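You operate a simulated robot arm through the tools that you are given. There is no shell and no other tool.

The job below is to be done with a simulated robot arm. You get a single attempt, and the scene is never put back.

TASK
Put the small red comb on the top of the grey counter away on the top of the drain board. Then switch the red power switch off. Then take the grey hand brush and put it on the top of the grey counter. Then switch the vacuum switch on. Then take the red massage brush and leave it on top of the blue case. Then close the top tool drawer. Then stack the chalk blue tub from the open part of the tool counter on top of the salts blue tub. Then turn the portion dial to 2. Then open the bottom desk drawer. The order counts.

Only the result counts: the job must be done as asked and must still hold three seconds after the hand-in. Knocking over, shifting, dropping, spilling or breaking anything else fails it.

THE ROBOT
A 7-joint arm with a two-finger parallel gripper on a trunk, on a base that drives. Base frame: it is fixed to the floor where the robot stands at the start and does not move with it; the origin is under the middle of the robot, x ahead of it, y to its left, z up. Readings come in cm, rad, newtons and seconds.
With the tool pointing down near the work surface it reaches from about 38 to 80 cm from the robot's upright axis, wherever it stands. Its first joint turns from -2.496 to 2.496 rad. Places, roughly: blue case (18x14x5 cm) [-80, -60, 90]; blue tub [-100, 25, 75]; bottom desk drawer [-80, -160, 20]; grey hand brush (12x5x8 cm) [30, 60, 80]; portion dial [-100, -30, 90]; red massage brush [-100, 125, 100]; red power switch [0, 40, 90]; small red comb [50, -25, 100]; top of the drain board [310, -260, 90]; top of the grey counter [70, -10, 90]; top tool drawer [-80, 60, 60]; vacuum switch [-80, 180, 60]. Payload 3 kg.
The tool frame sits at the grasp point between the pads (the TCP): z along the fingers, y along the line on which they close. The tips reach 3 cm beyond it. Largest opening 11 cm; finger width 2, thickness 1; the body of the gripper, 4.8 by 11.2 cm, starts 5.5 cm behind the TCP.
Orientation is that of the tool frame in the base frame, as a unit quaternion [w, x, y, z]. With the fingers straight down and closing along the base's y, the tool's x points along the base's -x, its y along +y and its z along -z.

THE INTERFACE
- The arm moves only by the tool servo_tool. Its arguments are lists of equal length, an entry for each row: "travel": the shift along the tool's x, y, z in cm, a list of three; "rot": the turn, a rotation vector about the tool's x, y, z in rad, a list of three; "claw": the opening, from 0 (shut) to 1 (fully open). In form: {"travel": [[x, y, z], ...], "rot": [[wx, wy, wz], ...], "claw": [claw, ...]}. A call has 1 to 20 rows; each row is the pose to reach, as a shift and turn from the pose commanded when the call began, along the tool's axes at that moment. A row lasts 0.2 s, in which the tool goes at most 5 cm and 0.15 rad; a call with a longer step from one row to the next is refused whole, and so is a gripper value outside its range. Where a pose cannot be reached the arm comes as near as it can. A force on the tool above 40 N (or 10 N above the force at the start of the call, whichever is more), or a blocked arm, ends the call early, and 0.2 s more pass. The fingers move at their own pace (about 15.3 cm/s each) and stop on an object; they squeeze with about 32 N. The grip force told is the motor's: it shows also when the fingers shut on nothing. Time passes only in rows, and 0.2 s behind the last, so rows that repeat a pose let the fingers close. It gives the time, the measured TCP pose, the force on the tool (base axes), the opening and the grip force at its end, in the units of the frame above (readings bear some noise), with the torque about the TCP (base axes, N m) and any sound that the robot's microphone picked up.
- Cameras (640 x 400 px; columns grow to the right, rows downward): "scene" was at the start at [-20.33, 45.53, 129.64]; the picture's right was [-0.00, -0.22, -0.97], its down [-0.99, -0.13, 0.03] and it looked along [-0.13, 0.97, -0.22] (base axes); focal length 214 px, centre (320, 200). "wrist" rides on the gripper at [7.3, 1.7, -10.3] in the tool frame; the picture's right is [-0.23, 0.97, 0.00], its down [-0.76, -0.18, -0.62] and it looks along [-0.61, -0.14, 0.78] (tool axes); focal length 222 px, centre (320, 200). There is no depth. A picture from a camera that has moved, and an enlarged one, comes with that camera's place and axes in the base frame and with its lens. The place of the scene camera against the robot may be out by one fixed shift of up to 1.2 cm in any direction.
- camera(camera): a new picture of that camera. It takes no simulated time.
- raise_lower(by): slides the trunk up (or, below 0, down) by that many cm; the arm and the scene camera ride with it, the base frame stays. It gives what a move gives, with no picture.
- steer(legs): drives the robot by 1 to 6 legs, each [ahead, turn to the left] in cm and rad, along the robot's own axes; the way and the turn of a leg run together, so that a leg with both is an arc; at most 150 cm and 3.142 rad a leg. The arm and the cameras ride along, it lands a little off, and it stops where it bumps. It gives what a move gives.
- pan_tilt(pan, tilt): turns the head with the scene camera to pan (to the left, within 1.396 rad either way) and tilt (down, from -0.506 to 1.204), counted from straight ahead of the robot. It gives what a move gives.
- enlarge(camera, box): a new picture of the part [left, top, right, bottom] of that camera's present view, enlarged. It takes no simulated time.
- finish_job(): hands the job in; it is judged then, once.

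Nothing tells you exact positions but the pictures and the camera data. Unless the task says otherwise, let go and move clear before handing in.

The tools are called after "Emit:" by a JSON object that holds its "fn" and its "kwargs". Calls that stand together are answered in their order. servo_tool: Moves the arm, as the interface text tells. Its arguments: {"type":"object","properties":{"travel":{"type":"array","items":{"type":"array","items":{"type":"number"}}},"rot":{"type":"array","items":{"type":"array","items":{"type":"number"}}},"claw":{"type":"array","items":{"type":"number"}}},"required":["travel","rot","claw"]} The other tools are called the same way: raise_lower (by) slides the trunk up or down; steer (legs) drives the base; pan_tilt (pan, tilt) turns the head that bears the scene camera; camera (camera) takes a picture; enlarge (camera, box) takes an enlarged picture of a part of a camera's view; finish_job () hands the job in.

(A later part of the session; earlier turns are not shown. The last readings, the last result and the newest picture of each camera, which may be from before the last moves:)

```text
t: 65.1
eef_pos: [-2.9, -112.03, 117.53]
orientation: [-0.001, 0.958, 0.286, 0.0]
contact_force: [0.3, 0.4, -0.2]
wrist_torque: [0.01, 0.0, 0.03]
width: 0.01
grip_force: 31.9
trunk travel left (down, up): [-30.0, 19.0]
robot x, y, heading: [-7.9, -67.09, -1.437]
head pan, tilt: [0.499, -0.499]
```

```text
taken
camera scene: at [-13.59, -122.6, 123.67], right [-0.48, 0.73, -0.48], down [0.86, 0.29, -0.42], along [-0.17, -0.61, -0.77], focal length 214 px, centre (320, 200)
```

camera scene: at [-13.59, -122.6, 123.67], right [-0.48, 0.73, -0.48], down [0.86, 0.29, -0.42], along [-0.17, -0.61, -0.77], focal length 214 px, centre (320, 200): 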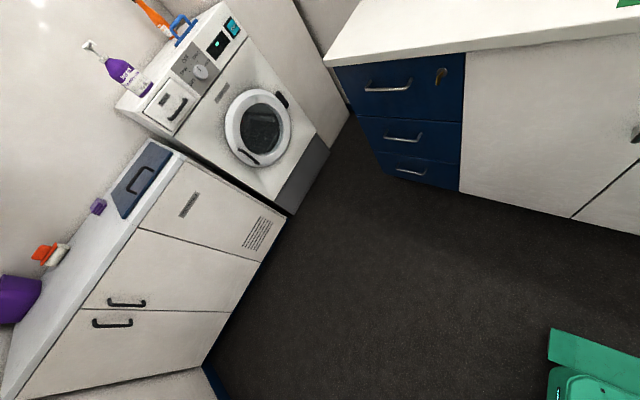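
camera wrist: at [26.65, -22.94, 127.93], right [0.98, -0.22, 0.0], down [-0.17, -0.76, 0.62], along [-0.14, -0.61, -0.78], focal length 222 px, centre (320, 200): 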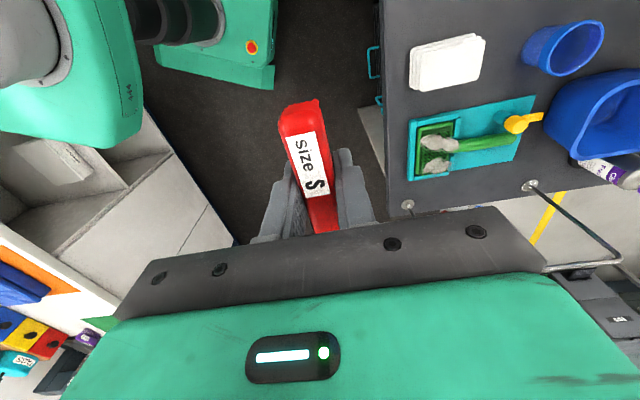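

The gripper now reads width 0.01: the comb has slipped out during the drive. I need to find where it is before anything else.

Emit:
{"fn": "camera", "kwargs": {"camera": "wrist"}}

Emit:
{"fn": "pan_tilt", "kwargs": {"pan": -0.3, "tilt": 0.3}}

Emit:
{"fn": "camera", "kwargs": {"camera": "scene"}}

Emit:
{"fn": "pan_tilt", "kwargs": {"pan": -0.9, "tilt": 0.3}}

Emit:
{"fn": "camera", "kwargs": {"camera": "scene"}}

Emit:
{"fn": "pan_tilt", "kwargs": {"pan": -0.6, "tilt": -0.4}}

Emit:
{"fn": "camera", "kwargs": {"camera": "scene"}}

```text
taken
camera wrist: at [4.2, -109.5, 127.95], right [0.34, -0.94, 0.0], down [-0.73, -0.27, 0.62], along [-0.59, -0.21, -0.78], focal length 222 px, centre (320, 200)
```

wrist: 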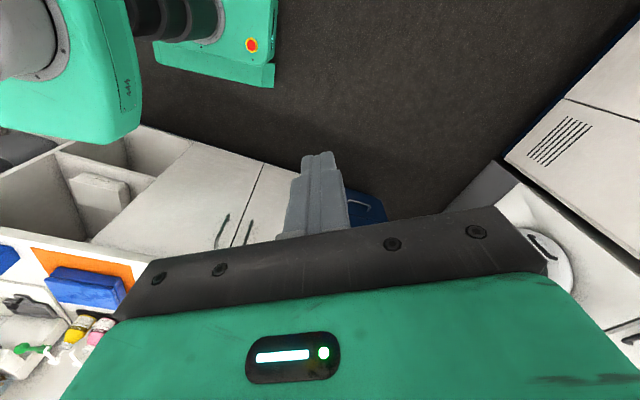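

```text
t: 66.2
eef_pos: [-2.81, -111.94, 117.73]
orientation: [-0.001, 0.958, 0.286, 0.0]
contact_force: [0.8, -0.3, 0.4]
wrist_torque: [0.0, 0.02, 0.0]
width: 0.01
grip_force: 31.7
trunk travel left (down, up): [-30.0, 19.0]
robot x, y, heading: [-8.2, -66.69, -1.433]
head pan, tilt: [-0.3, 0.3]
```

```text
taken
camera scene: at [-11.14, -113.81, 120.68], right [-0.52, 0.8, 0.3], down [0.85, 0.45, 0.28], along [0.09, 0.4, -0.91], focal length 214 px, centre (320, 200)
```

scene: 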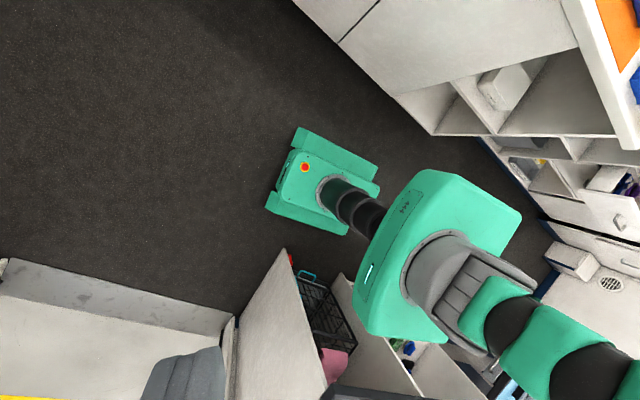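

```text
t: 67.2
eef_pos: [-2.71, -111.78, 117.65]
orientation: [0.0, 0.958, 0.287, 0.0]
contact_force: [-0.8, -0.2, -0.9]
wrist_torque: [0.02, -0.03, 0.04]
width: 0.01
grip_force: 31.9
trunk travel left (down, up): [-30.0, 19.0]
robot x, y, heading: [-8.0, -66.67, -1.443]
head pan, tilt: [-0.901, 0.3]
```

```text
taken
camera scene: at [-13.63, -110.0, 123.8], right [-0.34, 0.52, 0.78], down [0.93, 0.33, 0.18], along [-0.16, 0.79, -0.59], focal length 214 px, centre (320, 200)
```

scene: 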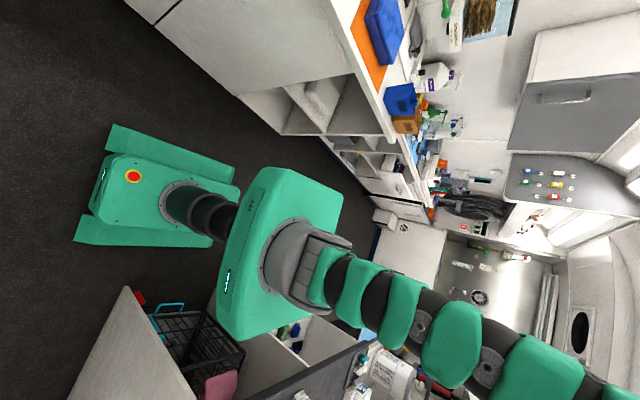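

```text
t: 68.3
eef_pos: [-2.66, -111.92, 117.83]
orientation: [-0.001, 0.958, 0.286, 0.0]
contact_force: [0.0, 1.0, 0.8]
wrist_torque: [0.0, -0.02, 0.0]
width: 0.01
grip_force: 32.5
trunk travel left (down, up): [-30.0, 19.0]
robot x, y, heading: [-8.21, -66.74, -1.439]
head pan, tilt: [-0.6, -0.4]
```

```text
taken
camera scene: at [-16.97, -115.98, 123.56], right [-0.45, 0.69, 0.57], down [0.65, 0.69, -0.32], along [-0.61, 0.22, -0.76], focal length 214 px, centre (320, 200)
```

scene: 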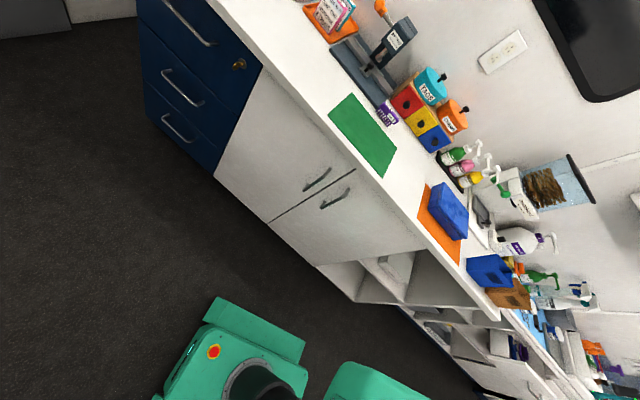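

A new red object lies on the floor under the counter near the wire crate, about [44, −57, 2] — very likely the comb. Let me zoom in on it.

Emit:
{"fn": "pan_tilt", "kwargs": {"pan": -0.6, "tilt": 0.55}}

Emit:
{"fn": "camera", "kwargs": {"camera": "scene"}}

Emit:
{"fn": "enlarge", "kwargs": {"camera": "scene", "box": [120, 120, 360, 270]}}

```text
t: 69.5
eef_pos: [-2.8, -111.98, 117.64]
orientation: [-0.002, 0.958, 0.286, -0.001]
contact_force: [0.3, 0.2, -0.2]
wrist_torque: [0.02, 0.0, 0.01]
width: 0.0
grip_force: 32.0
trunk travel left (down, up): [-30.0, 19.0]
robot x, y, heading: [-7.81, -66.58, -1.433]
head pan, tilt: [-0.6, 0.55]
```

```text
taken
camera scene: at [-10.49, -110.61, 122.19], right [-0.45, 0.69, 0.57], down [0.88, 0.22, 0.43], along [0.17, 0.69, -0.7], focal length 214 px, centre (320, 200)
```

scene: 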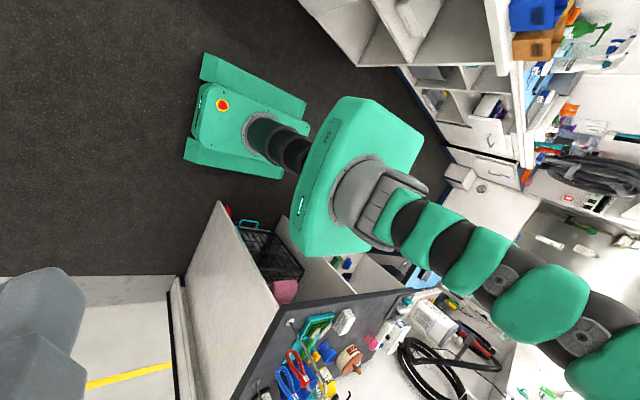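

```text
2.67 times, centred on (240, 195) of scene
camera zoom: at [-10.49, -110.61, 122.19], right [-0.45, 0.69, 0.57], down [0.88, 0.22, 0.43], along [0.17, 0.69, -0.7], focal length 572 px, centre (533, 213)
```

zoom: 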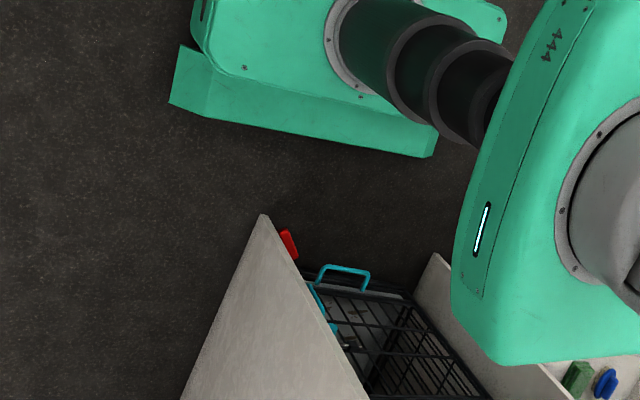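

The comb is on the floor just inside the counter's end panel, at about [42, −59]. To reach it I'll back the robot away from the counter, lower the trunk, and come in low from the front.

Emit:
{"fn": "steer", "kwargs": {"legs": [[0, 0.8], [-18, 0]]}}

Emit:
{"fn": "pan_tilt", "kwargs": {"pan": -0.9, "tilt": 0.5}}

Emit:
{"fn": "camera", "kwargs": {"camera": "scene"}}

```text
t: 73.2
eef_pos: [14.8, -83.82, 117.8]
orientation: [-0.001, 0.769, 0.64, 0.0]
contact_force: [-0.1, -0.2, -0.4]
wrist_torque: [0.02, -0.03, 0.02]
width: 0.02
grip_force: 31.9
trunk travel left (down, up): [-30.0, 19.0]
robot x, y, heading: [-22.78, -58.46, -0.63]
head pan, tilt: [-0.6, 0.55]
```

```text
t: 74.0
eef_pos: [14.75, -83.79, 117.84]
orientation: [0.0, 0.768, 0.64, -0.001]
contact_force: [0.1, 0.6, 0.5]
wrist_torque: [-0.02, 0.01, -0.02]
width: 0.01
grip_force: 32.2
trunk travel left (down, up): [-30.0, 19.0]
robot x, y, heading: [-22.86, -58.5, -0.631]
head pan, tilt: [-0.901, 0.499]
```

```text
taken
camera scene: at [6.67, -88.53, 124.0], right [-0.61, 0.11, 0.78], down [0.53, 0.8, 0.3], along [-0.59, 0.59, -0.55], focal length 214 px, centre (320, 200)
```

scene: 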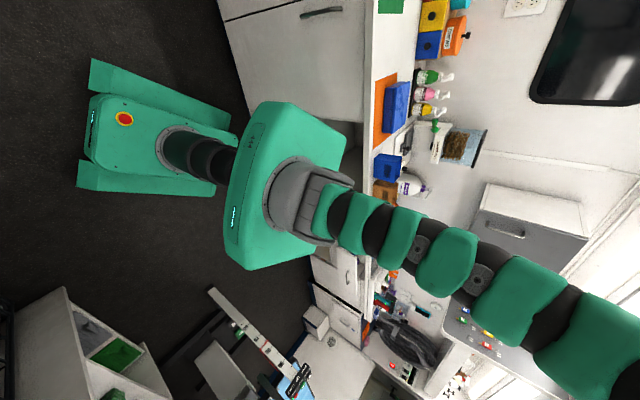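

Robot is at [−23, −58] facing away from the counter. Lowering the trunk by 30 cm.

Emit:
{"fn": "raise_lower", "kwargs": {"by": -30}}

Emit:
{"fn": "pan_tilt", "kwargs": {"pan": 1.2, "tilt": 0.6}}

Emit:
{"fn": "camera", "kwargs": {"camera": "scene"}}

```text
t: 77.0
eef_pos: [14.64, -83.91, 87.72]
orientation: [0.0, 0.768, 0.64, -0.001]
contact_force: [-0.2, 0.5, 0.1]
wrist_torque: [-0.03, 0.02, 0.01]
width: 0.0
grip_force: 31.6
trunk travel left (down, up): [0.0, 49.0]
robot x, y, heading: [-22.45, -58.62, -0.628]
head pan, tilt: [-0.901, 0.499]
```

```text
t: 79.0
eef_pos: [14.77, -83.84, 87.82]
orientation: [0.0, 0.768, 0.64, -0.001]
contact_force: [0.6, 0.1, 0.2]
wrist_torque: [-0.03, -0.01, 0.02]
width: 0.01
grip_force: 32.0
trunk travel left (down, up): [0.0, 49.0]
robot x, y, heading: [-22.57, -58.17, -0.631]
head pan, tilt: [1.201, 0.6]
```

```text
taken
camera scene: at [21.94, -90.39, 96.43], right [-0.36, 0.06, -0.93], down [-0.37, 0.91, 0.2], along [0.86, 0.42, -0.3], focal length 214 px, centre (320, 200)
```

scene: 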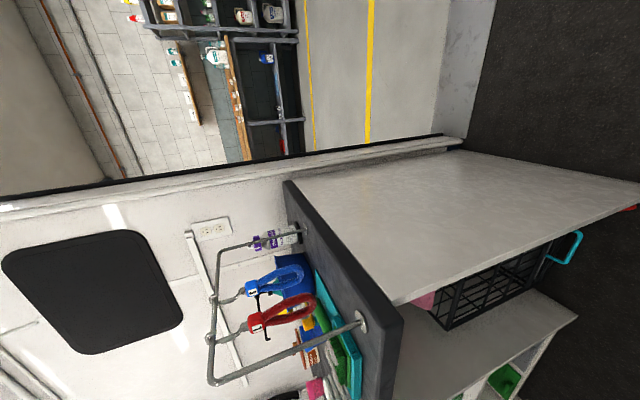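

I can see the counter's end panel and the comb at the right edge near the floor. Lowering the tool to about z=45 in the open floor area.

Emit:
{"fn": "servo_tool", "kwargs": {"travel": [[0, 0, 5], [0, 0, 10], [0, 0, 15], [0, 0, 20], [0, 0, 25], [0, 0, 30], [0, 0, 35], [0, 0, 40], [0, 0, 43]], "rot": [[0, 0, 0], [0, 0, 0], [0, 0, 0], [0, 0, 0], [0, 0, 0], [0, 0, 0], [0, 0, 0], [0, 0, 0], [0, 0, 0]], "claw": [0.5, 0.5, 0.5, 0.5, 0.5, 0.5, 0.5, 0.5, 0.5]}}

Emit:
{"fn": "camera", "kwargs": {"camera": "scene"}}

```text
t: 81.0
eef_pos: [14.75, -83.85, 44.61]
orientation: [-0.001, 0.768, 0.64, 0.0]
contact_force: [0.2, -1.0, -0.3]
wrist_torque: [0.02, 0.03, 0.02]
width: 5.48
grip_force: 0.0
trunk travel left (down, up): [0.0, 49.0]
robot x, y, heading: [-22.85, -58.5, -0.623]
head pan, tilt: [1.201, 0.6]
```

```text
taken
camera scene: at [21.87, -90.38, 53.37], right [-0.36, 0.06, -0.93], down [-0.37, 0.91, 0.2], along [0.86, 0.42, -0.3], focal length 214 px, centre (320, 200)
```

scene: 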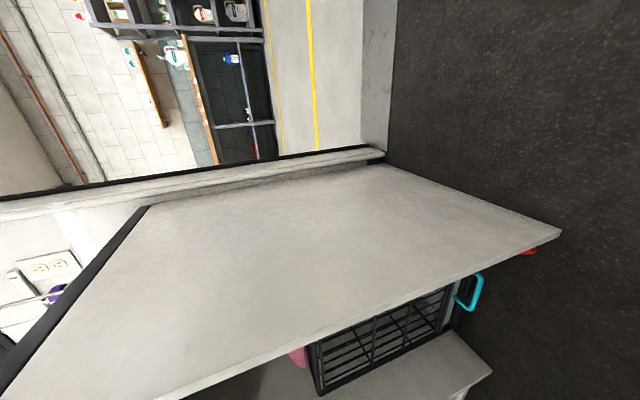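

The arm reaches down here easily. I'll turn the wrist so the head camera can look forward into the space under the counter, shift left, and then face the counter.

Emit:
{"fn": "servo_tool", "kwargs": {"travel": [[2.6, 0.4, 0], [5.1, 0.9, 0], [7.7, 1.3, 0], [10.2, 1.76, 0]], "rot": [[0, 0, 0.112], [0, 0, 0.224], [0, 0, 0.335], [0, 0, 0.447]], "claw": [0.5, 0.5, 0.5, 0.5]}}

Emit:
{"fn": "steer", "kwargs": {"legs": [[0, 0.6]]}}

Emit:
{"fn": "camera", "kwargs": {"camera": "scene"}}

```text
t: 82.0
eef_pos: [18.42, -74.11, 44.62]
orientation: [0.0, 0.891, 0.455, -0.001]
contact_force: [-0.5, 1.0, -0.4]
wrist_torque: [-0.01, -0.04, 0.02]
width: 5.53
grip_force: 0.0
trunk travel left (down, up): [0.0, 49.0]
robot x, y, heading: [-23.19, -58.35, -0.632]
head pan, tilt: [1.201, 0.6]
```

```text
t: 84.0
eef_pos: [20.22, -48.71, 44.74]
orientation: [0.0, 0.721, 0.693, -0.001]
contact_force: [0.4, 0.2, 0.4]
wrist_torque: [-0.04, 0.02, 0.02]
width: 5.49
grip_force: 0.0
trunk travel left (down, up): [0.0, 49.0]
robot x, y, heading: [-22.86, -60.85, -0.048]
head pan, tilt: [1.201, 0.6]
```

```text
taken
camera scene: at [28.32, -54.22, 53.39], right [-0.36, 0.01, -0.93], down [-0.49, 0.85, 0.2], along [0.79, 0.53, -0.3], focal length 214 px, centre (320, 200)
```

scene: 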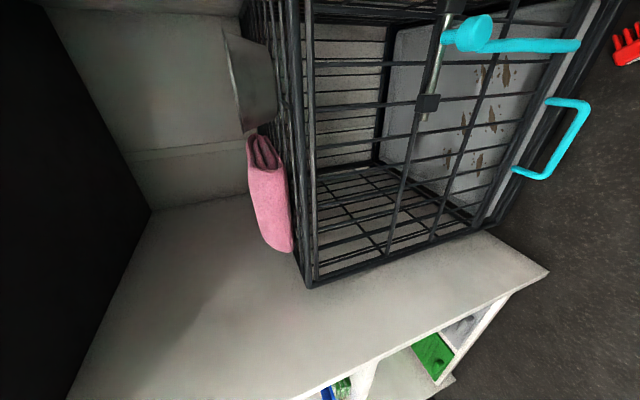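

The comb is seen at the upper right, on the floor in front of the crate. Aim the camera at it.

Emit:
{"fn": "pan_tilt", "kwargs": {"pan": 0.65, "tilt": 0.1}}

Emit:
{"fn": "camera", "kwargs": {"camera": "scene"}}

Emit:
{"fn": "enlarge", "kwargs": {"camera": "scene", "box": [220, 120, 420, 245]}}

```text
t: 85.0
eef_pos: [20.23, -48.74, 44.69]
orientation: [0.001, 0.721, 0.693, 0.0]
contact_force: [1.0, 1.2, 0.2]
wrist_torque: [-0.01, 0.05, 0.0]
width: 5.5
grip_force: 0.2
trunk travel left (down, up): [0.0, 49.0]
robot x, y, heading: [-22.76, -60.92, -0.044]
head pan, tilt: [0.649, 0.099]
```

```text
taken
camera scene: at [25.44, -58.75, 49.33], right [-0.8, 0.03, -0.6], down [-0.02, 1.0, 0.08], along [0.61, 0.07, -0.79], focal length 214 px, centre (320, 200)
```

scene: 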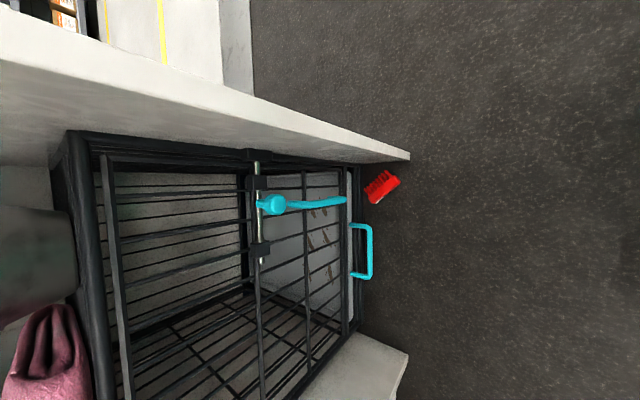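

```text
3.20 times, centred on (320, 182) of scene
camera zoom: at [25.44, -58.75, 49.33], right [-0.8, 0.03, -0.6], down [-0.02, 1.0, 0.08], along [0.61, 0.07, -0.79], focal length 686 px, centre (320, 256)
```

zoom: 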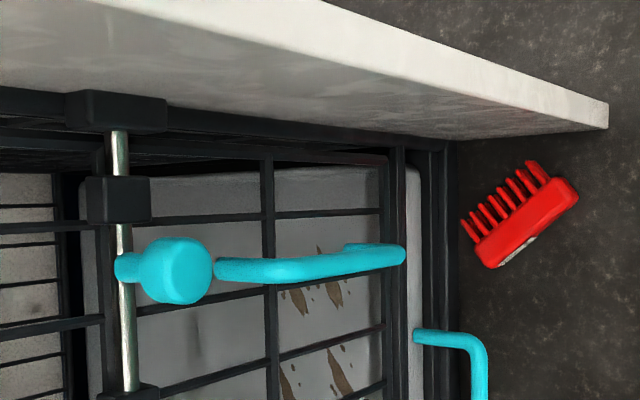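

The comb lies flat on the floor between the end panel and the wire crate, roughly centred at [44, −58]. There's no room for the gripper body right there, so I'll press lightly on it with closed, forward-tilted fingertips and drag it out to open floor first.

Emit:
{"fn": "servo_tool", "kwargs": {"travel": [[-1.0, 0.8, 4.1], [-2.0, 1.5, 8.2], [-3.0, 2.3, 12.3], [-4.0, 3.0, 16.4], [-5.0, 3.8, 20.5], [-6.0, 4.6, 24.6], [-7.0, 5.3, 28.7], [-8.0, 6.1, 32.7]], "rot": [[-0.075, 0, 0], [-0.15, 0, 0], [-0.225, 0, 0], [-0.3, 0, 0], [-0.375, 0, 0], [-0.45, 0, 0], [-0.525, 0, 0], [-0.6, 0, 0]], "claw": [0, 0, 0, 0, 0, 0, 0, 0]}}

Emit:
{"fn": "camera", "kwargs": {"camera": "wrist"}}

Emit:
{"fn": "camera", "kwargs": {"camera": "scene"}}

```text
t: 86.8
eef_pos: [25.86, -57.24, 11.97]
orientation: [0.213, 0.689, 0.662, 0.204]
contact_force: [-0.4, -0.1, 0.3]
wrist_torque: [-0.02, 0.01, 0.01]
width: 0.0
grip_force: 32.1
trunk travel left (down, up): [0.0, 49.0]
robot x, y, heading: [-22.53, -60.72, -0.047]
head pan, tilt: [0.649, 0.099]
```

```text
taken
camera wrist: at [21.81, -49.85, 21.41], right [0.79, -0.26, 0.55], down [-0.53, -0.74, 0.41], along [0.3, -0.62, -0.73], focal length 222 px, centre (320, 200)
```

wrist: 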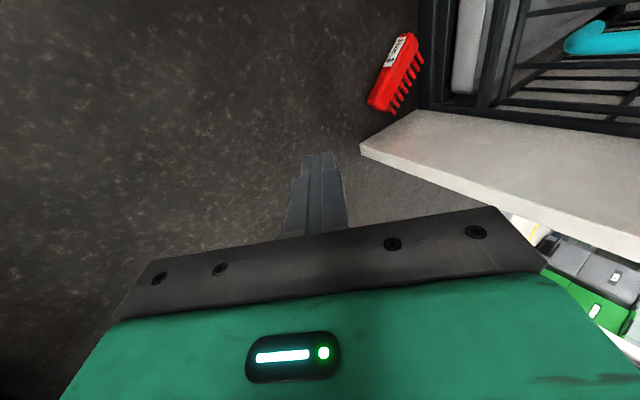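

```text
taken
camera scene: at [26.93, -67.05, 18.65], right [-0.32, 0.01, -0.95], down [-0.05, 1.0, 0.03], along [0.95, 0.06, -0.32], focal length 214 px, centre (320, 200)
```

scene: 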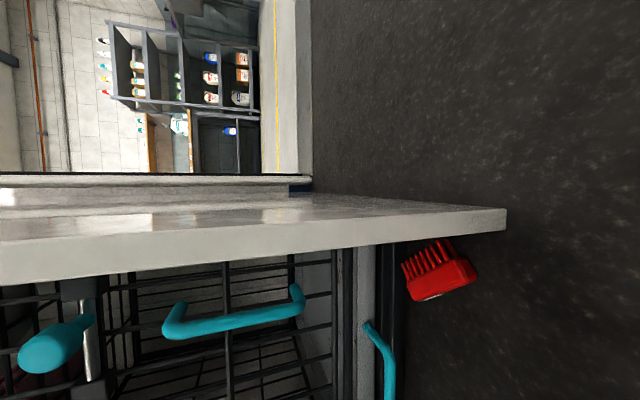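

The views agree: comb lying flat, centre near [45, −58]. Driving 15 cm forward with the low tool so it reaches under the counter.

Emit:
{"fn": "steer", "kwargs": {"legs": [[15, 0]]}}

Emit:
{"fn": "camera", "kwargs": {"camera": "wrist"}}

Emit:
{"fn": "camera", "kwargs": {"camera": "scene"}}

```text
t: 88.2
eef_pos: [41.12, -57.69, 11.92]
orientation: [0.212, 0.688, 0.664, 0.204]
contact_force: [-0.1, -0.2, 0.1]
wrist_torque: [-0.01, -0.02, 0.0]
width: 0.0
grip_force: 31.5
trunk travel left (down, up): [0.0, 49.0]
robot x, y, heading: [-7.81, -61.7, -0.045]
head pan, tilt: [0.649, 0.099]
```

```text
taken
camera wrist: at [37.02, -50.46, 21.48], right [0.8, -0.26, 0.55], down [-0.53, -0.74, 0.42], along [0.3, -0.62, -0.72], focal length 222 px, centre (320, 200)
```

wrist: 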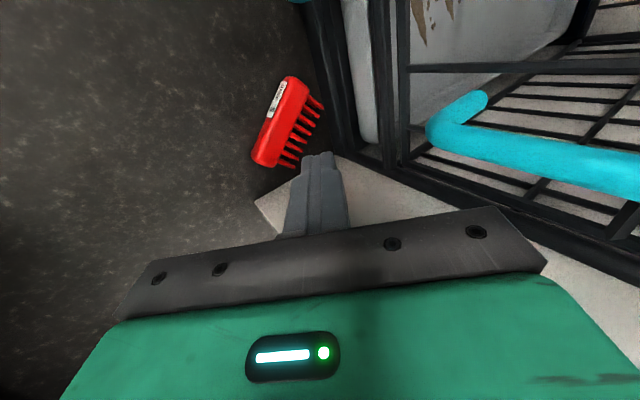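

```text
taken
camera scene: at [42.18, -67.65, 18.76], right [-0.32, 0.01, -0.95], down [-0.06, 1.0, 0.03], along [0.95, 0.06, -0.32], focal length 214 px, centre (320, 200)
```

scene: 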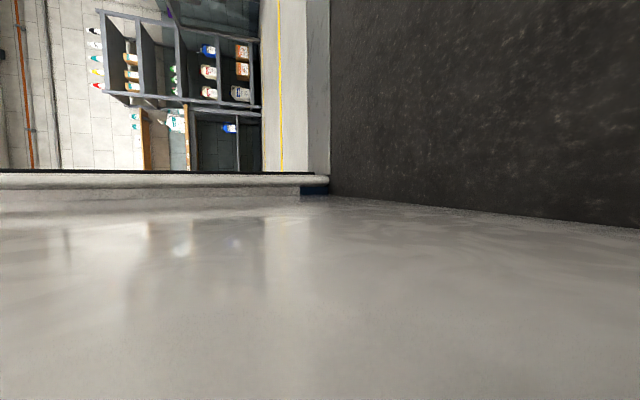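

The head camera passed beyond the panel with no contact, so the cameras are not solid. Now placing the closed fingertips just above the comb's spine and pressing lightly.

Emit:
{"fn": "servo_tool", "kwargs": {"travel": [[0.3, -0.7, 2.1], [0.6, -1.4, 4.3], [0.96, -2.14, 6.44], [0.96, -2.25, 6.6], [0.96, -2.36, 6.77], [0.96, -2.45, 6.9]], "rot": [[0, 0, 0], [0, 0, 0], [0, 0, 0], [0, 0, 0], [0, 0, 0], [0, 0, 0]], "claw": [0, 0, 0, 0, 0, 0]}}

Emit:
{"fn": "camera", "kwargs": {"camera": "wrist"}}

```text
t: 89.1
eef_pos: [42.44, -57.59, 8.42]
orientation: [0.215, 0.692, 0.659, 0.202]
contact_force: [2.7, -20.9, 0.4]
wrist_torque: [0.93, 0.16, 0.45]
width: 0.0
grip_force: 32.2
out of reach, approached as far as the arm can: row 2, 3, 4
trunk travel left (down, up): [0.0, 49.0]
robot x, y, heading: [-7.57, -61.62, -0.041]
head pan, tilt: [0.649, 0.099]
stopped in row 4: the force on the tool passed its limit at 41 N (the readings are from after the stop); the commanded pose is now the measured one
```

```text
taken
camera wrist: at [38.42, -50.15, 17.84], right [0.79, -0.26, 0.55], down [-0.54, -0.73, 0.42], along [0.29, -0.63, -0.72], focal length 222 px, centre (320, 200)
```

wrist: 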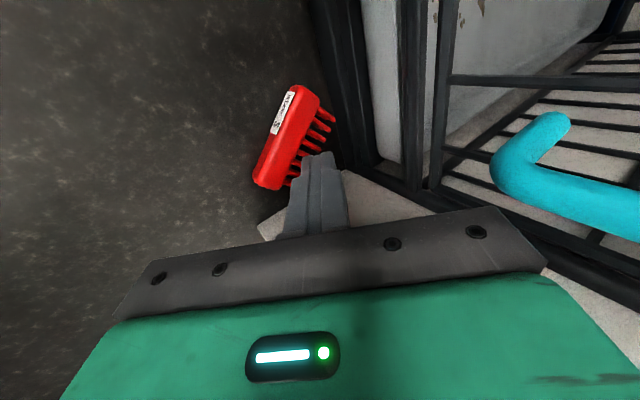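

Something on the crate side touched the gripper body and the arm was near its reach limit. I'll back off and press nearer the comb's near end instead, further from the crate.

Emit:
{"fn": "servo_tool", "kwargs": {"travel": [[-1.41, -0.08, -3.2], [-1.4, -1.5, -0.8], [-1.37, -2.86, 1.57]], "rot": [[0, 0, 0], [0, 0, 0], [0, 0, 0]], "claw": [0, 0, 0]}}

Emit:
{"fn": "camera", "kwargs": {"camera": "wrist"}}

```text
t: 89.9
eef_pos: [40.6, -58.73, 8.45]
orientation: [0.213, 0.691, 0.661, 0.202]
contact_force: [0.1, 0.0, 0.5]
wrist_torque: [0.01, -0.01, 0.01]
width: 0.01
grip_force: 31.9
out of reach, approached as far as the arm can: row 3
trunk travel left (down, up): [0.0, 49.0]
robot x, y, heading: [-7.69, -61.87, -0.046]
head pan, tilt: [0.649, 0.099]
```

```text
taken
camera wrist: at [36.59, -51.28, 17.86], right [0.79, -0.26, 0.55], down [-0.53, -0.74, 0.42], along [0.29, -0.62, -0.72], focal length 222 px, centre (320, 200)
```

wrist: 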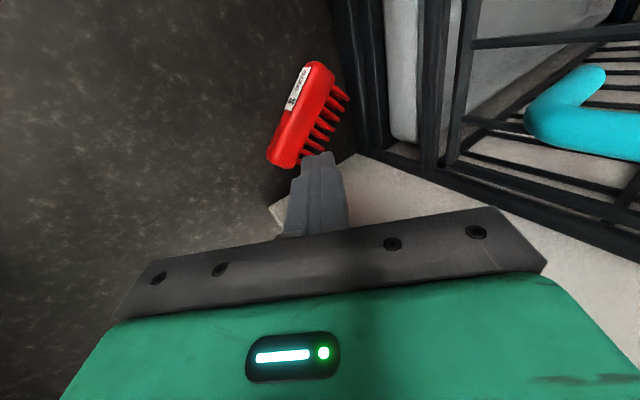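

The arm simply cannot get lower at this distance (limit around 39 cm radius at floor level). I'll pull the tool in, then drive the base closer.

Emit:
{"fn": "servo_tool", "kwargs": {"travel": [[-0.1, -2.4, -2.7], [-0.2, -4.9, -5.4], [-0.3, -7.33, -8.08]], "rot": [[0.07, 0, 0], [0.14, 0, 0], [0.2, 0, 0]], "claw": [0, 0, 0]}}

Emit:
{"fn": "pan_tilt", "kwargs": {"pan": 0.2, "tilt": 0.0}}

Emit:
{"fn": "camera", "kwargs": {"camera": "scene"}}

```text
t: 90.7
eef_pos: [29.86, -58.62, 11.0]
orientation: [0.144, 0.708, 0.678, 0.135]
contact_force: [0.3, 0.8, 0.0]
wrist_torque: [0.0, -0.02, -0.04]
width: 0.0
grip_force: 31.8
trunk travel left (down, up): [0.0, 49.0]
robot x, y, heading: [-7.51, -61.63, -0.044]
head pan, tilt: [0.649, 0.099]
```

```text
t: 91.6
eef_pos: [30.0, -58.56, 10.98]
orientation: [0.144, 0.709, 0.677, 0.135]
contact_force: [0.5, -0.3, -0.1]
wrist_torque: [0.01, -0.01, -0.02]
width: 0.01
grip_force: 31.8
trunk travel left (down, up): [0.0, 49.0]
robot x, y, heading: [-7.89, -62.04, -0.048]
head pan, tilt: [0.201, 0.0]
```

```text
taken
camera scene: at [29.47, -69.23, 14.48], right [-0.82, 0.04, -0.56], down [0.04, 1.0, 0.0], along [0.56, -0.03, -0.83], focal length 214 px, centre (320, 200)
```

scene: 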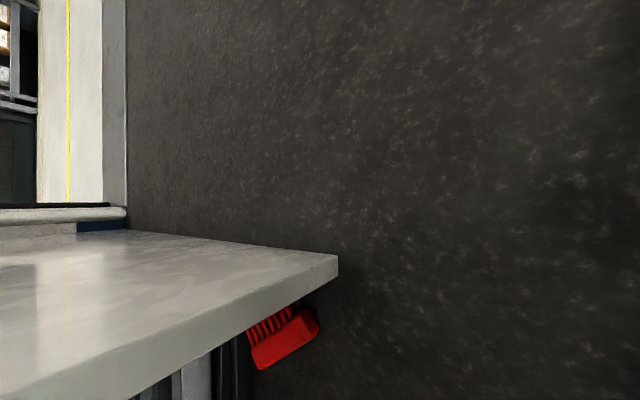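

Panel front corner confirmed at [37.8, −64.9]. Driving 12 cm forward; base front will stop about 6 cm short of the panel.

Emit:
{"fn": "steer", "kwargs": {"legs": [[12, 0]]}}

Emit:
{"fn": "camera", "kwargs": {"camera": "wrist"}}

```text
t: 92.8
eef_pos: [41.71, -58.94, 11.05]
orientation: [0.145, 0.707, 0.679, 0.136]
contact_force: [-0.1, -0.7, 0.0]
wrist_torque: [0.0, -0.02, -0.01]
width: 0.01
grip_force: 32.4
trunk travel left (down, up): [0.0, 49.0]
robot x, y, heading: [4.33, -61.91, -0.044]
head pan, tilt: [0.201, 0.0]
```

```text
taken
camera wrist: at [39.63, -51.66, 21.17], right [0.89, -0.26, 0.38], down [-0.44, -0.74, 0.51], along [0.15, -0.62, -0.77], focal length 222 px, centre (320, 200)
```

wrist: 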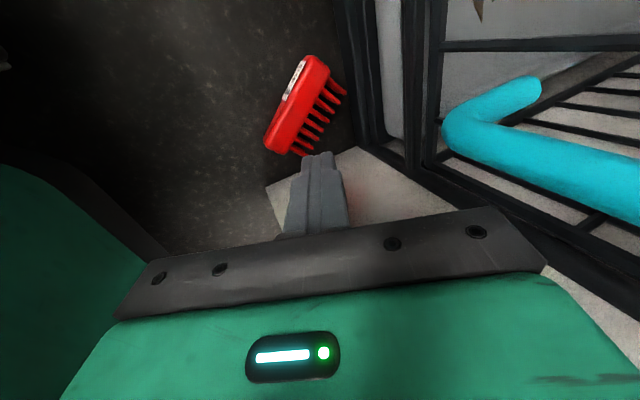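

Now lowering the closed fingertips to just above the spine's near end (about [42.2, −58.4]).

Emit:
{"fn": "servo_tool", "kwargs": {"travel": [[0.3, -0.97, 2.55], [0.58, -1.93, 5.1]], "rot": [[0, 0, 0], [0, 0, 0]], "claw": [0, 0]}}

Emit:
{"fn": "camera", "kwargs": {"camera": "wrist"}}

```text
t: 93.3
eef_pos: [42.35, -58.43, 8.49]
orientation: [0.147, 0.705, 0.68, 0.138]
contact_force: [-34.7, -16.9, 19.8]
wrist_torque: [1.75, -3.18, 0.26]
width: 0.0
grip_force: 31.9
out of reach, approached as far as the arm can: row 2
trunk travel left (down, up): [0.0, 49.0]
robot x, y, heading: [4.52, -62.09, -0.041]
head pan, tilt: [0.201, 0.0]
stopped in row 2: the force on the tool passed its limit at 90 N (the readings are from after the stop); the commanded pose is now the measured one
```

```text
taken
camera wrist: at [40.25, -51.08, 18.7], right [0.89, -0.26, 0.39], down [-0.44, -0.74, 0.51], along [0.15, -0.62, -0.77], focal length 222 px, centre (320, 200)
```

wrist: 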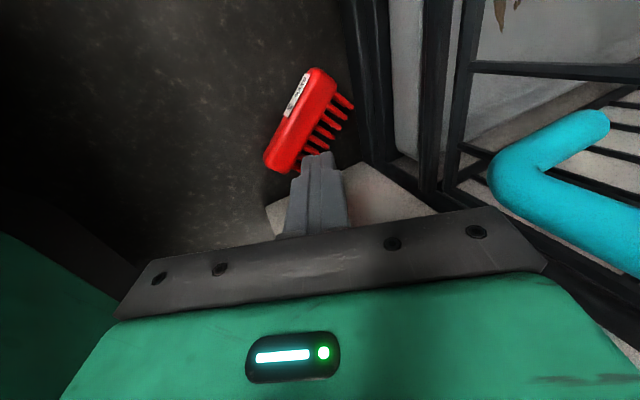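

The gripper body hit the crate's teal latch lever (end near [46, −56, 15]). I'll back off at once, set the tool vertical, and keep to y < −59 to stay clear of the latch.

Emit:
{"fn": "servo_tool", "kwargs": {"travel": [[-0.8, -1.8, -1.2], [-1.6, -1.7, -3.0], [-2.25, -1.62, -4.5], [-2.25, -1.62, -4.5]], "rot": [[0.05, 0, 0], [0.15, 0, 0], [0.28, 0, 0], [0.4, 0, 0]], "claw": [0, 0, 0, 0]}}

Emit:
{"fn": "camera", "kwargs": {"camera": "wrist"}}

Emit:
{"fn": "pan_tilt", "kwargs": {"pan": 0.9, "tilt": 0.5}}

Emit:
{"fn": "camera", "kwargs": {"camera": "scene"}}

```text
t: 94.0
eef_pos: [39.62, -58.03, 10.32]
orientation: [0.089, 0.698, 0.705, 0.086]
contact_force: [18.7, 7.6, -8.4]
wrist_torque: [-0.88, 0.98, -1.08]
width: 0.01
grip_force: 31.9
trunk travel left (down, up): [0.0, 49.0]
robot x, y, heading: [4.3, -62.0, -0.007]
head pan, tilt: [0.201, 0.0]
stopped in row 3: the force on the tool passed its limit at 94 N (the readings are from after the stop); the commanded pose is now the measured one
```

```text
taken
camera wrist: at [38.71, -50.89, 20.61], right [0.95, -0.22, 0.24], down [-0.32, -0.76, 0.57], along [0.06, -0.61, -0.79], focal length 222 px, centre (320, 200)
```

wrist: 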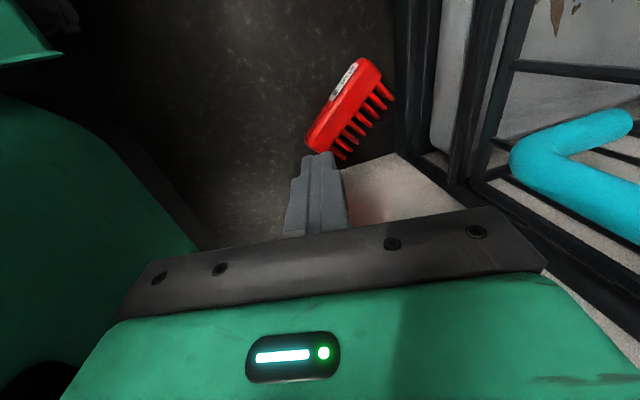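

```text
t: 95.1
eef_pos: [39.59, -58.61, 10.26]
orientation: [0.092, 0.704, 0.699, 0.08]
contact_force: [28.2, -105.6, -71.7]
wrist_torque: [15.33, 4.02, -5.17]
width: 0.0
grip_force: 31.9
trunk travel left (down, up): [0.0, 49.0]
robot x, y, heading: [4.66, -61.87, -0.012]
head pan, tilt: [0.901, 0.499]
```

```text
taken
camera scene: at [44.5, -67.53, 17.41], right [-0.49, -0.01, -0.87], down [-0.15, 0.99, 0.07], along [0.86, 0.17, -0.48], focal length 214 px, centre (320, 200)
```

scene: 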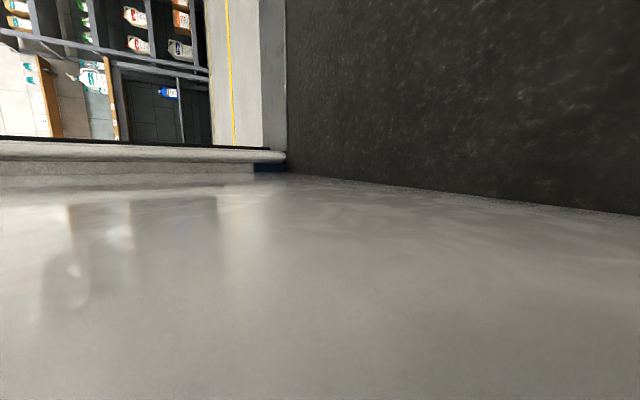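

The gripper is now pinched against the robot's own base front (the tool is too close to the base). I'll raise the tool straight up to release it.

Emit:
{"fn": "servo_tool", "kwargs": {"travel": [[-0.3, 0.85, -1.33], [-0.3, 1.45, -3.75], [-0.4, 2.42, -7.6], [-0.5, 3.4, -11.5]], "rot": [[0, 0, 0], [0, 0, 0], [0, 0, 0], [0, 0, 0]], "claw": [0, 0, 0, 0]}}

Emit:
{"fn": "camera", "kwargs": {"camera": "wrist"}}

```text
t: 95.9
eef_pos: [39.63, -59.15, 15.08]
orientation: [0.09, 0.708, 0.696, 0.079]
contact_force: [102.6, -38.8, -69.4]
wrist_torque: [9.62, 10.13, -3.67]
width: 0.0
grip_force: 32.1
trunk travel left (down, up): [0.0, 49.0]
robot x, y, heading: [4.83, -61.73, -0.019]
head pan, tilt: [0.901, 0.499]
stopped in row 3: the force on the tool passed its limit at 173 N (the readings are from after the stop); the commanded pose is now the measured one
```

```text
taken
camera wrist: at [38.86, -51.89, 25.46], right [0.94, -0.24, 0.24], down [-0.34, -0.75, 0.57], along [0.04, -0.62, -0.79], focal length 222 px, centre (320, 200)
```

wrist: 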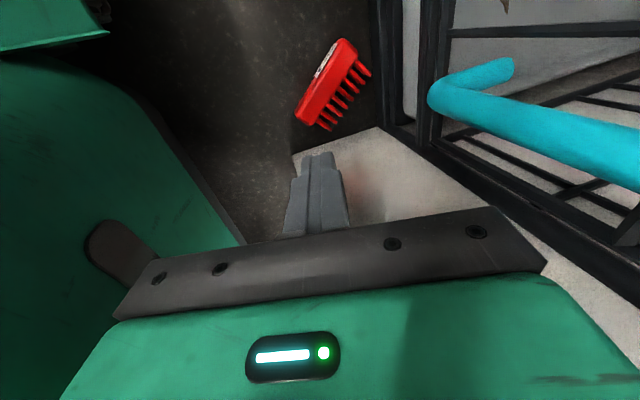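

The gripper body is pressed against the robot's own base front. Moving it forward and to vertical, keeping beside the latch, then up.

Emit:
{"fn": "servo_tool", "kwargs": {"travel": [[-0.3, 1.0, 0.0], [-0.58, 2.06, 0.0], [-0.98, 3.64, -0.1]], "rot": [[0.05, 0, 0], [0.1, 0, 0], [0.2, 0, 0]], "claw": [0, 0, 0]}}

Emit:
{"fn": "camera", "kwargs": {"camera": "wrist"}}

```text
t: 96.6
eef_pos: [37.65, -59.38, 14.03]
orientation: [0.025, 0.702, 0.712, 0.01]
contact_force: [119.6, -12.1, -19.7]
wrist_torque: [3.94, 7.33, -5.36]
width: 0.03
grip_force: 32.0
trunk travel left (down, up): [0.0, 49.0]
robot x, y, heading: [4.35, -62.27, 0.0]
head pan, tilt: [0.901, 0.499]
stopped in row 3: the force on the tool passed its limit at 240 N (the readings are from after the stop); the commanded pose is now the measured one
```

```text
taken
camera wrist: at [38.78, -51.86, 24.23], right [0.98, -0.21, 0.05], down [-0.2, -0.75, 0.63], along [-0.09, -0.62, -0.78], focal length 222 px, centre (320, 200)
```

wrist: 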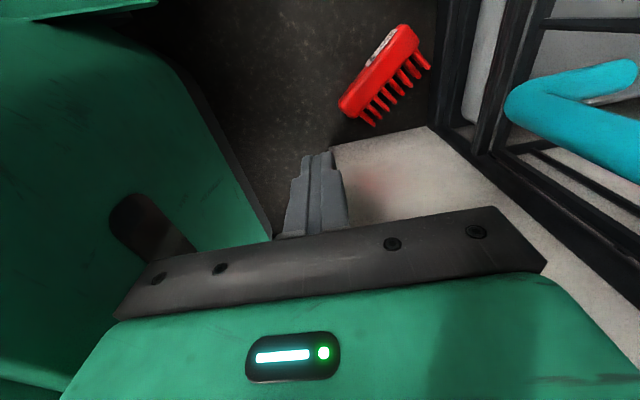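

Now the tool is vertical but still pressed by the base front from behind. I'll make a small pure forward step and watch the response.

Emit:
{"fn": "servo_tool", "kwargs": {"travel": [[0, 1.0, 0], [0, 2.0, 0]], "rot": [[0, 0, 0], [0, 0, 0]], "claw": [0, 0]}}

```text
t: 97.2
eef_pos: [37.29, -59.38, 13.93]
orientation: [0.014, 0.704, 0.71, 0.0]
contact_force: [115.4, 54.3, -49.4]
wrist_torque: [0.86, 6.21, -7.01]
width: 0.0
grip_force: 31.9
trunk travel left (down, up): [0.0, 49.0]
robot x, y, heading: [4.24, -62.01, 0.005]
head pan, tilt: [0.901, 0.499]
stopped in row 2: the force on the tool passed its limit at 149 N (the readings are from after the stop); the commanded pose is now the measured one
```

The readings show it's jammed between commanded pose and the base. Raising the trunk lifts the whole arm straight up past the base edge, which is the cleanest way out.

Emit:
{"fn": "raise_lower", "kwargs": {"by": 12}}

Emit:
{"fn": "camera", "kwargs": {"camera": "wrist"}}

```text
t: 97.5
eef_pos: [37.49, -59.35, 13.91]
orientation: [0.023, 0.705, 0.709, 0.01]
contact_force: [60.4, 43.6, -66.8]
wrist_torque: [3.85, 3.49, -7.51]
width: 0.02
grip_force: 32.2
trunk travel left (down, up): [0.6, 49.6]
robot x, y, heading: [4.21, -61.91, 0.005]
head pan, tilt: [0.901, 0.499]
stopped: the force on the tool passed its limit at 155 N (the readings are from after the stop); the commanded pose is now the measured one
```

```text
taken
camera wrist: at [38.79, -51.89, 24.12], right [0.97, -0.22, 0.05], down [-0.2, -0.75, 0.63], along [-0.1, -0.62, -0.78], focal length 222 px, centre (320, 200)
```

wrist: 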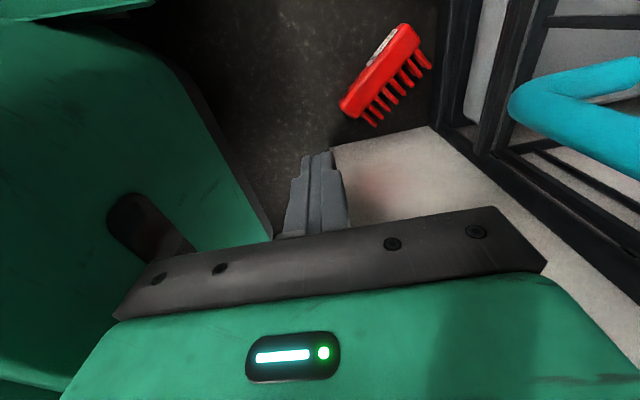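

Force is easing. The body's lower rear edge seems caught at the top lip of the base, so a couple more centimetres up should clear it.

Emit:
{"fn": "servo_tool", "kwargs": {"travel": [[0, 0.5, -1.5], [0, 0.8, -4], [0, 1.2, -8]], "rot": [[0, 0, 0], [0, 0, 0], [0, 0, 0]], "claw": [0, 0, 0]}}

```text
t: 97.9
eef_pos: [37.82, -59.16, 14.08]
orientation: [0.033, 0.702, 0.711, 0.019]
contact_force: [110.9, 36.9, -87.2]
wrist_torque: [4.72, 9.97, -3.86]
width: 0.0
grip_force: 32.1
trunk travel left (down, up): [0.6, 49.6]
robot x, y, heading: [4.27, -62.01, 0.005]
head pan, tilt: [0.901, 0.499]
stopped in row 1: the force on the tool passed its limit at 134 N (the readings are from after the stop); the commanded pose is now the measured one
```

The tool is inside the arm's minimum reach, so small commands aren't resolvable. I'll command a larger forward move back into the valid reach, then up.

Emit:
{"fn": "servo_tool", "kwargs": {"travel": [[-0.77, 4.05, -0.7], [-0.92, 5.69, -2.57], [-1.0, 5.98, -6.56]], "rot": [[0, 0, 0], [0, 0, 0], [0, 0, 0]], "claw": [0, 0, 0]}}

Emit:
{"fn": "camera", "kwargs": {"camera": "wrist"}}

```text
t: 98.3
eef_pos: [37.41, -59.35, 14.01]
orientation: [0.018, 0.702, 0.712, 0.0]
contact_force: [88.2, 34.1, -87.0]
wrist_torque: [4.24, 9.03, -5.03]
width: 0.0
grip_force: 31.5
trunk travel left (down, up): [0.6, 49.6]
robot x, y, heading: [4.19, -62.17, 0.009]
head pan, tilt: [0.901, 0.499]
stopped in row 1: the force on the tool passed its limit at 271 N (the readings are from after the stop); the commanded pose is now the measured one
```

```text
taken
camera wrist: at [38.7, -51.84, 24.08], right [0.98, -0.21, 0.03], down [-0.18, -0.75, 0.64], along [-0.11, -0.63, -0.77], focal length 222 px, centre (320, 200)
```

wrist: 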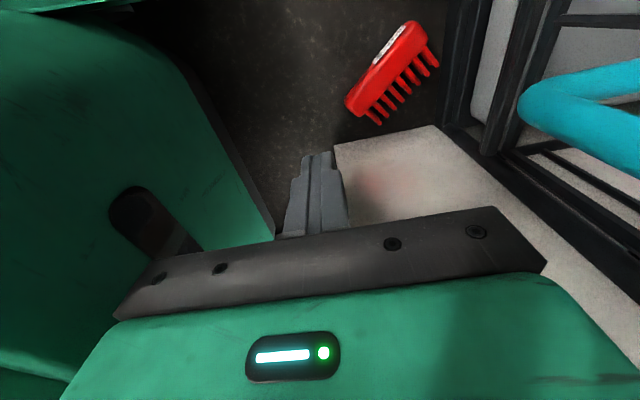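

The contact force points forward and down, so the escape direction is forward-down. I'll try that gently (the comb is well ahead and low).

Emit:
{"fn": "servo_tool", "kwargs": {"travel": [[0.2, 0.8, 1.0], [0.3, 1.8, 2.2], [0.0, 3.0, 3.5]], "rot": [[0, 0, 0], [0, 0, 0], [0, 0, 0]], "claw": [0, 0, 0]}}

```text
t: 98.5
eef_pos: [37.54, -59.33, 13.98]
orientation: [0.027, 0.705, 0.709, 0.008]
contact_force: [101.0, -13.8, -46.2]
wrist_torque: [7.01, 9.58, -1.67]
width: 0.0
grip_force: 31.9
trunk travel left (down, up): [0.6, 49.6]
robot x, y, heading: [3.95, -62.06, 0.009]
head pan, tilt: [0.901, 0.499]
stopped in row 1: the force on the tool passed its limit at 168 N (the readings are from after the stop); the commanded pose is now the measured one
```

Still stuck. I'll look back toward the robot's own body with the head camera to understand what is touching.

Emit:
{"fn": "pan_tilt", "kwargs": {"pan": -0.8, "tilt": 0.3}}

Emit:
{"fn": "camera", "kwargs": {"camera": "scene"}}

Emit:
{"fn": "pan_tilt", "kwargs": {"pan": -1.35, "tilt": 0.6}}

Emit:
{"fn": "camera", "kwargs": {"camera": "scene"}}

```text
t: 100.3
eef_pos: [37.41, -59.34, 14.06]
orientation: [0.024, 0.703, 0.711, 0.007]
contact_force: [167.8, -5.9, 25.3]
wrist_torque: [-0.95, 12.68, 9.67]
width: 0.01
grip_force: 32.2
trunk travel left (down, up): [0.6, 49.6]
robot x, y, heading: [3.73, -62.01, 0.009]
head pan, tilt: [-0.799, 0.3]
```

```text
taken
camera scene: at [34.66, -67.29, 17.1], right [-0.97, -0.01, 0.25], down [0.06, 0.97, 0.24], along [-0.24, 0.25, -0.94], focal length 214 px, centre (320, 200)
```

scene: 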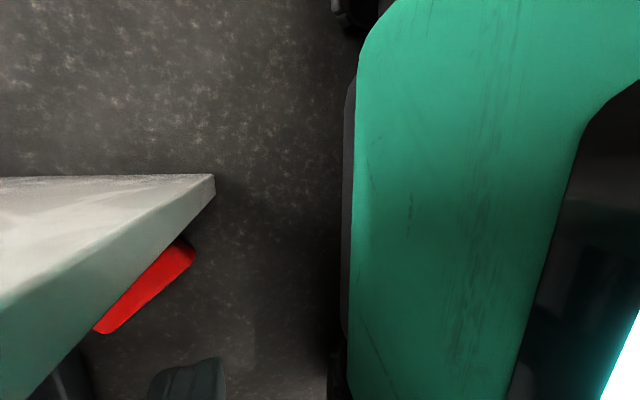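

```text
t: 101.2
eef_pos: [37.34, -59.39, 14.01]
orientation: [0.024, 0.703, 0.711, 0.005]
contact_force: [154.2, -87.1, 9.8]
wrist_torque: [4.8, 10.16, 11.25]
width: 0.01
grip_force: 32.1
trunk travel left (down, up): [0.6, 49.6]
robot x, y, heading: [4.3, -62.15, 0.012]
head pan, tilt: [-1.349, 0.6]
```

```text
taken
camera scene: at [34.67, -67.15, 17.11], right [-0.97, 0.0, 0.25], down [0.06, 0.96, 0.26], along [-0.24, 0.27, -0.93], focal length 214 px, centre (320, 200)
```

scene: 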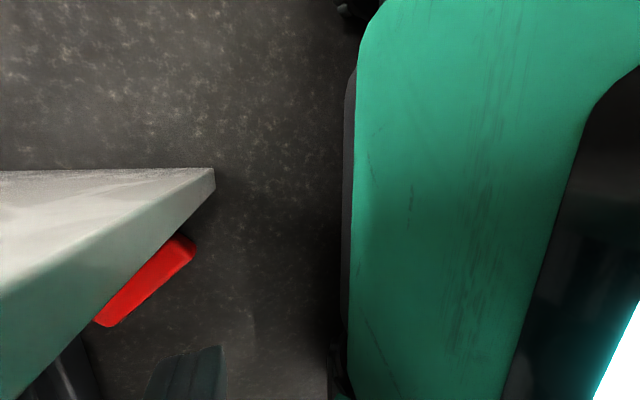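

The head camera's reported axes barely changed between the two pans: the head is physical and is wedged between the counter's end panel and the robot base. I'll fold it away from both, then check the force.

Emit:
{"fn": "pan_tilt", "kwargs": {"pan": 0.0, "tilt": -0.5}}

Emit:
{"fn": "camera", "kwargs": {"camera": "scene"}}

```text
t: 102.8
eef_pos: [37.32, -59.24, 14.03]
orientation: [0.023, 0.706, 0.708, 0.005]
contact_force: [167.2, 50.5, 2.8]
wrist_torque: [-4.76, 16.1, 0.7]
width: 0.0
grip_force: 32.0
trunk travel left (down, up): [0.6, 49.6]
robot x, y, heading: [4.12, -62.07, 0.008]
head pan, tilt: [0.0, -0.499]
```

```text
taken
camera scene: at [37.18, -73.79, 19.61], right [-1.0, 0.0, -0.04], down [0.02, 0.87, -0.5], along [0.03, -0.5, -0.87], focal length 214 px, centre (320, 200)
```

scene: 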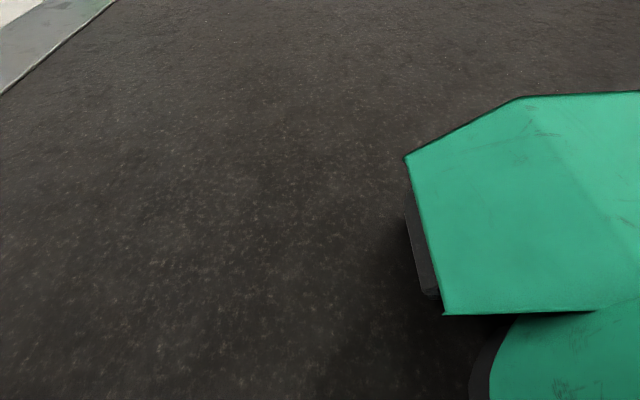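

The head is free now; the remaining 170 N is the gripper's rear face against the base. Now command a forward move again.

Emit:
{"fn": "servo_tool", "kwargs": {"travel": [[-0.2, 3.0, 0], [-0.4, 5.5, 0], [-0.4, 5.5, -2]], "rot": [[0, 0, 0], [0, 0, 0], [0, 0, 0]], "claw": [0, 0, 0]}}

Emit:
{"fn": "camera", "kwargs": {"camera": "wrist"}}

```text
t: 103.2
eef_pos: [36.83, -59.29, 13.8]
orientation: [0.008, 0.709, 0.705, -0.011]
contact_force: [52.4, 1.8, -26.3]
wrist_torque: [0.41, 2.45, 1.7]
width: 0.02
grip_force: 31.9
trunk travel left (down, up): [0.6, 49.6]
robot x, y, heading: [4.16, -62.21, 0.008]
head pan, tilt: [0.0, -0.499]
stopped in row 2: the force on the tool passed its limit at 252 N (the readings are from after the stop); the commanded pose is now the measured one
```

```text
taken
camera wrist: at [38.75, -51.82, 23.91], right [0.97, -0.23, 0.0], down [-0.18, -0.74, 0.64], along [-0.15, -0.63, -0.77], focal length 222 px, centre (320, 200)
```

wrist: 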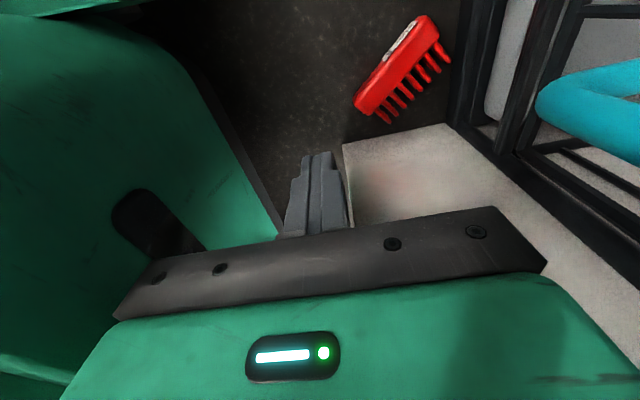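

I think the arm's elbow is caught under the counter's front edge while the gripper is pressed on the base. Backing the whole robot straight out releases both; nothing is behind it.

Emit:
{"fn": "steer", "kwargs": {"legs": [[-14, 0]]}}

Emit:
{"fn": "camera", "kwargs": {"camera": "wrist"}}

Emit:
{"fn": "camera", "kwargs": {"camera": "scene"}}

```text
t: 104.5
eef_pos: [22.61, -59.57, 14.07]
orientation: [0.003, 0.712, 0.702, -0.013]
contact_force: [33.3, -17.6, -5.4]
wrist_torque: [1.08, 1.6, 1.68]
width: 0.0
grip_force: 31.9
trunk travel left (down, up): [0.6, 49.6]
robot x, y, heading: [-9.79, -62.55, 0.014]
head pan, tilt: [0.0, -0.499]
```

```text
taken
camera wrist: at [24.68, -52.16, 24.2], right [0.97, -0.24, -0.01], down [-0.18, -0.74, 0.64], along [-0.16, -0.62, -0.77], focal length 222 px, centre (320, 200)
```

wrist: 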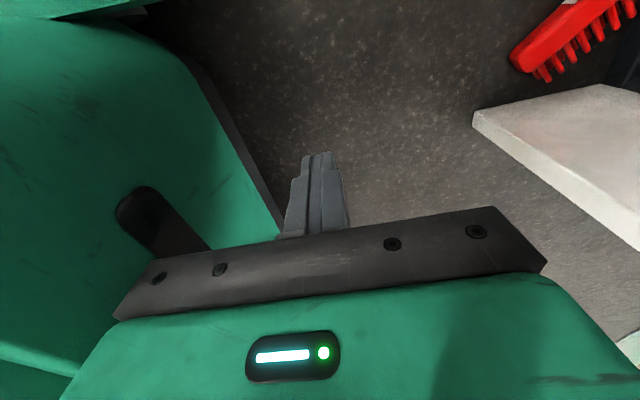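

```text
taken
camera scene: at [22.59, -74.1, 19.6], right [-1.0, 0.02, 0.01], down [0.01, 0.87, -0.5], along [-0.02, -0.5, -0.87], focal length 214 px, centre (320, 200)
```

scene: 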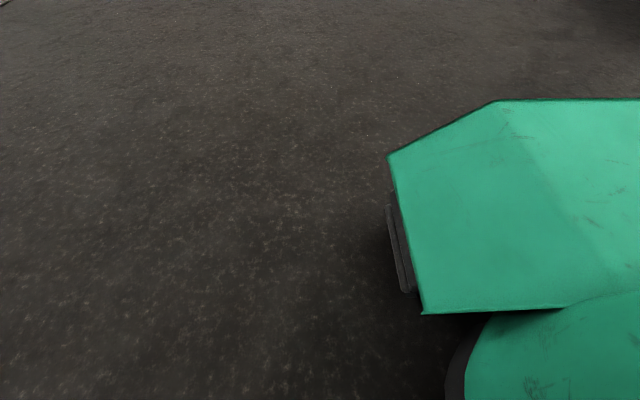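

Free of the counter: force dropped to about 38 N. Now moving the tool forward and up, away from the base.

Emit:
{"fn": "servo_tool", "kwargs": {"travel": [[0, 3, -0.5], [0, 6, -2], [0, 9, -5], [0, 11, -9]], "rot": [[0, 0, 0], [0, 0, 0], [0, 0, 0], [0, 0, 0]], "claw": [0, 0, 0, 0]}}

Emit:
{"fn": "camera", "kwargs": {"camera": "wrist"}}

```text
t: 105.7
eef_pos: [29.7, -60.09, 20.15]
orientation: [-0.019, 0.718, 0.694, -0.034]
contact_force: [6.3, 4.0, -8.7]
wrist_torque: [-0.22, 0.6, 0.16]
width: 0.0
grip_force: 31.6
trunk travel left (down, up): [0.6, 49.6]
robot x, y, heading: [-10.37, -62.8, 0.009]
head pan, tilt: [0.0, -0.499]
stopped in row 4: the arm was blocked; the commanded pose is now the measured one
```

```text
taken
camera wrist: at [32.48, -52.87, 30.04], right [0.96, -0.26, -0.07], down [-0.16, -0.74, 0.65], along [-0.22, -0.62, -0.76], focal length 222 px, centre (320, 200)
```

wrist: 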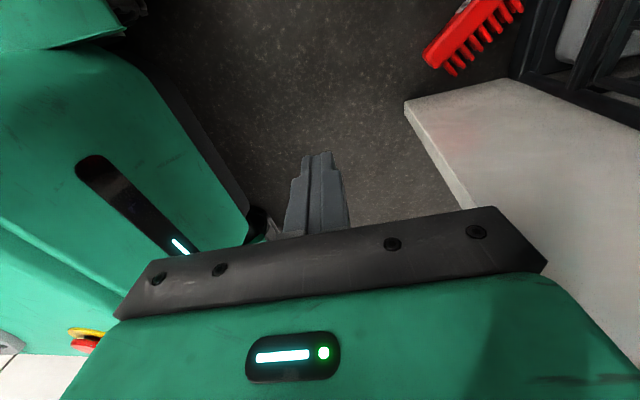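

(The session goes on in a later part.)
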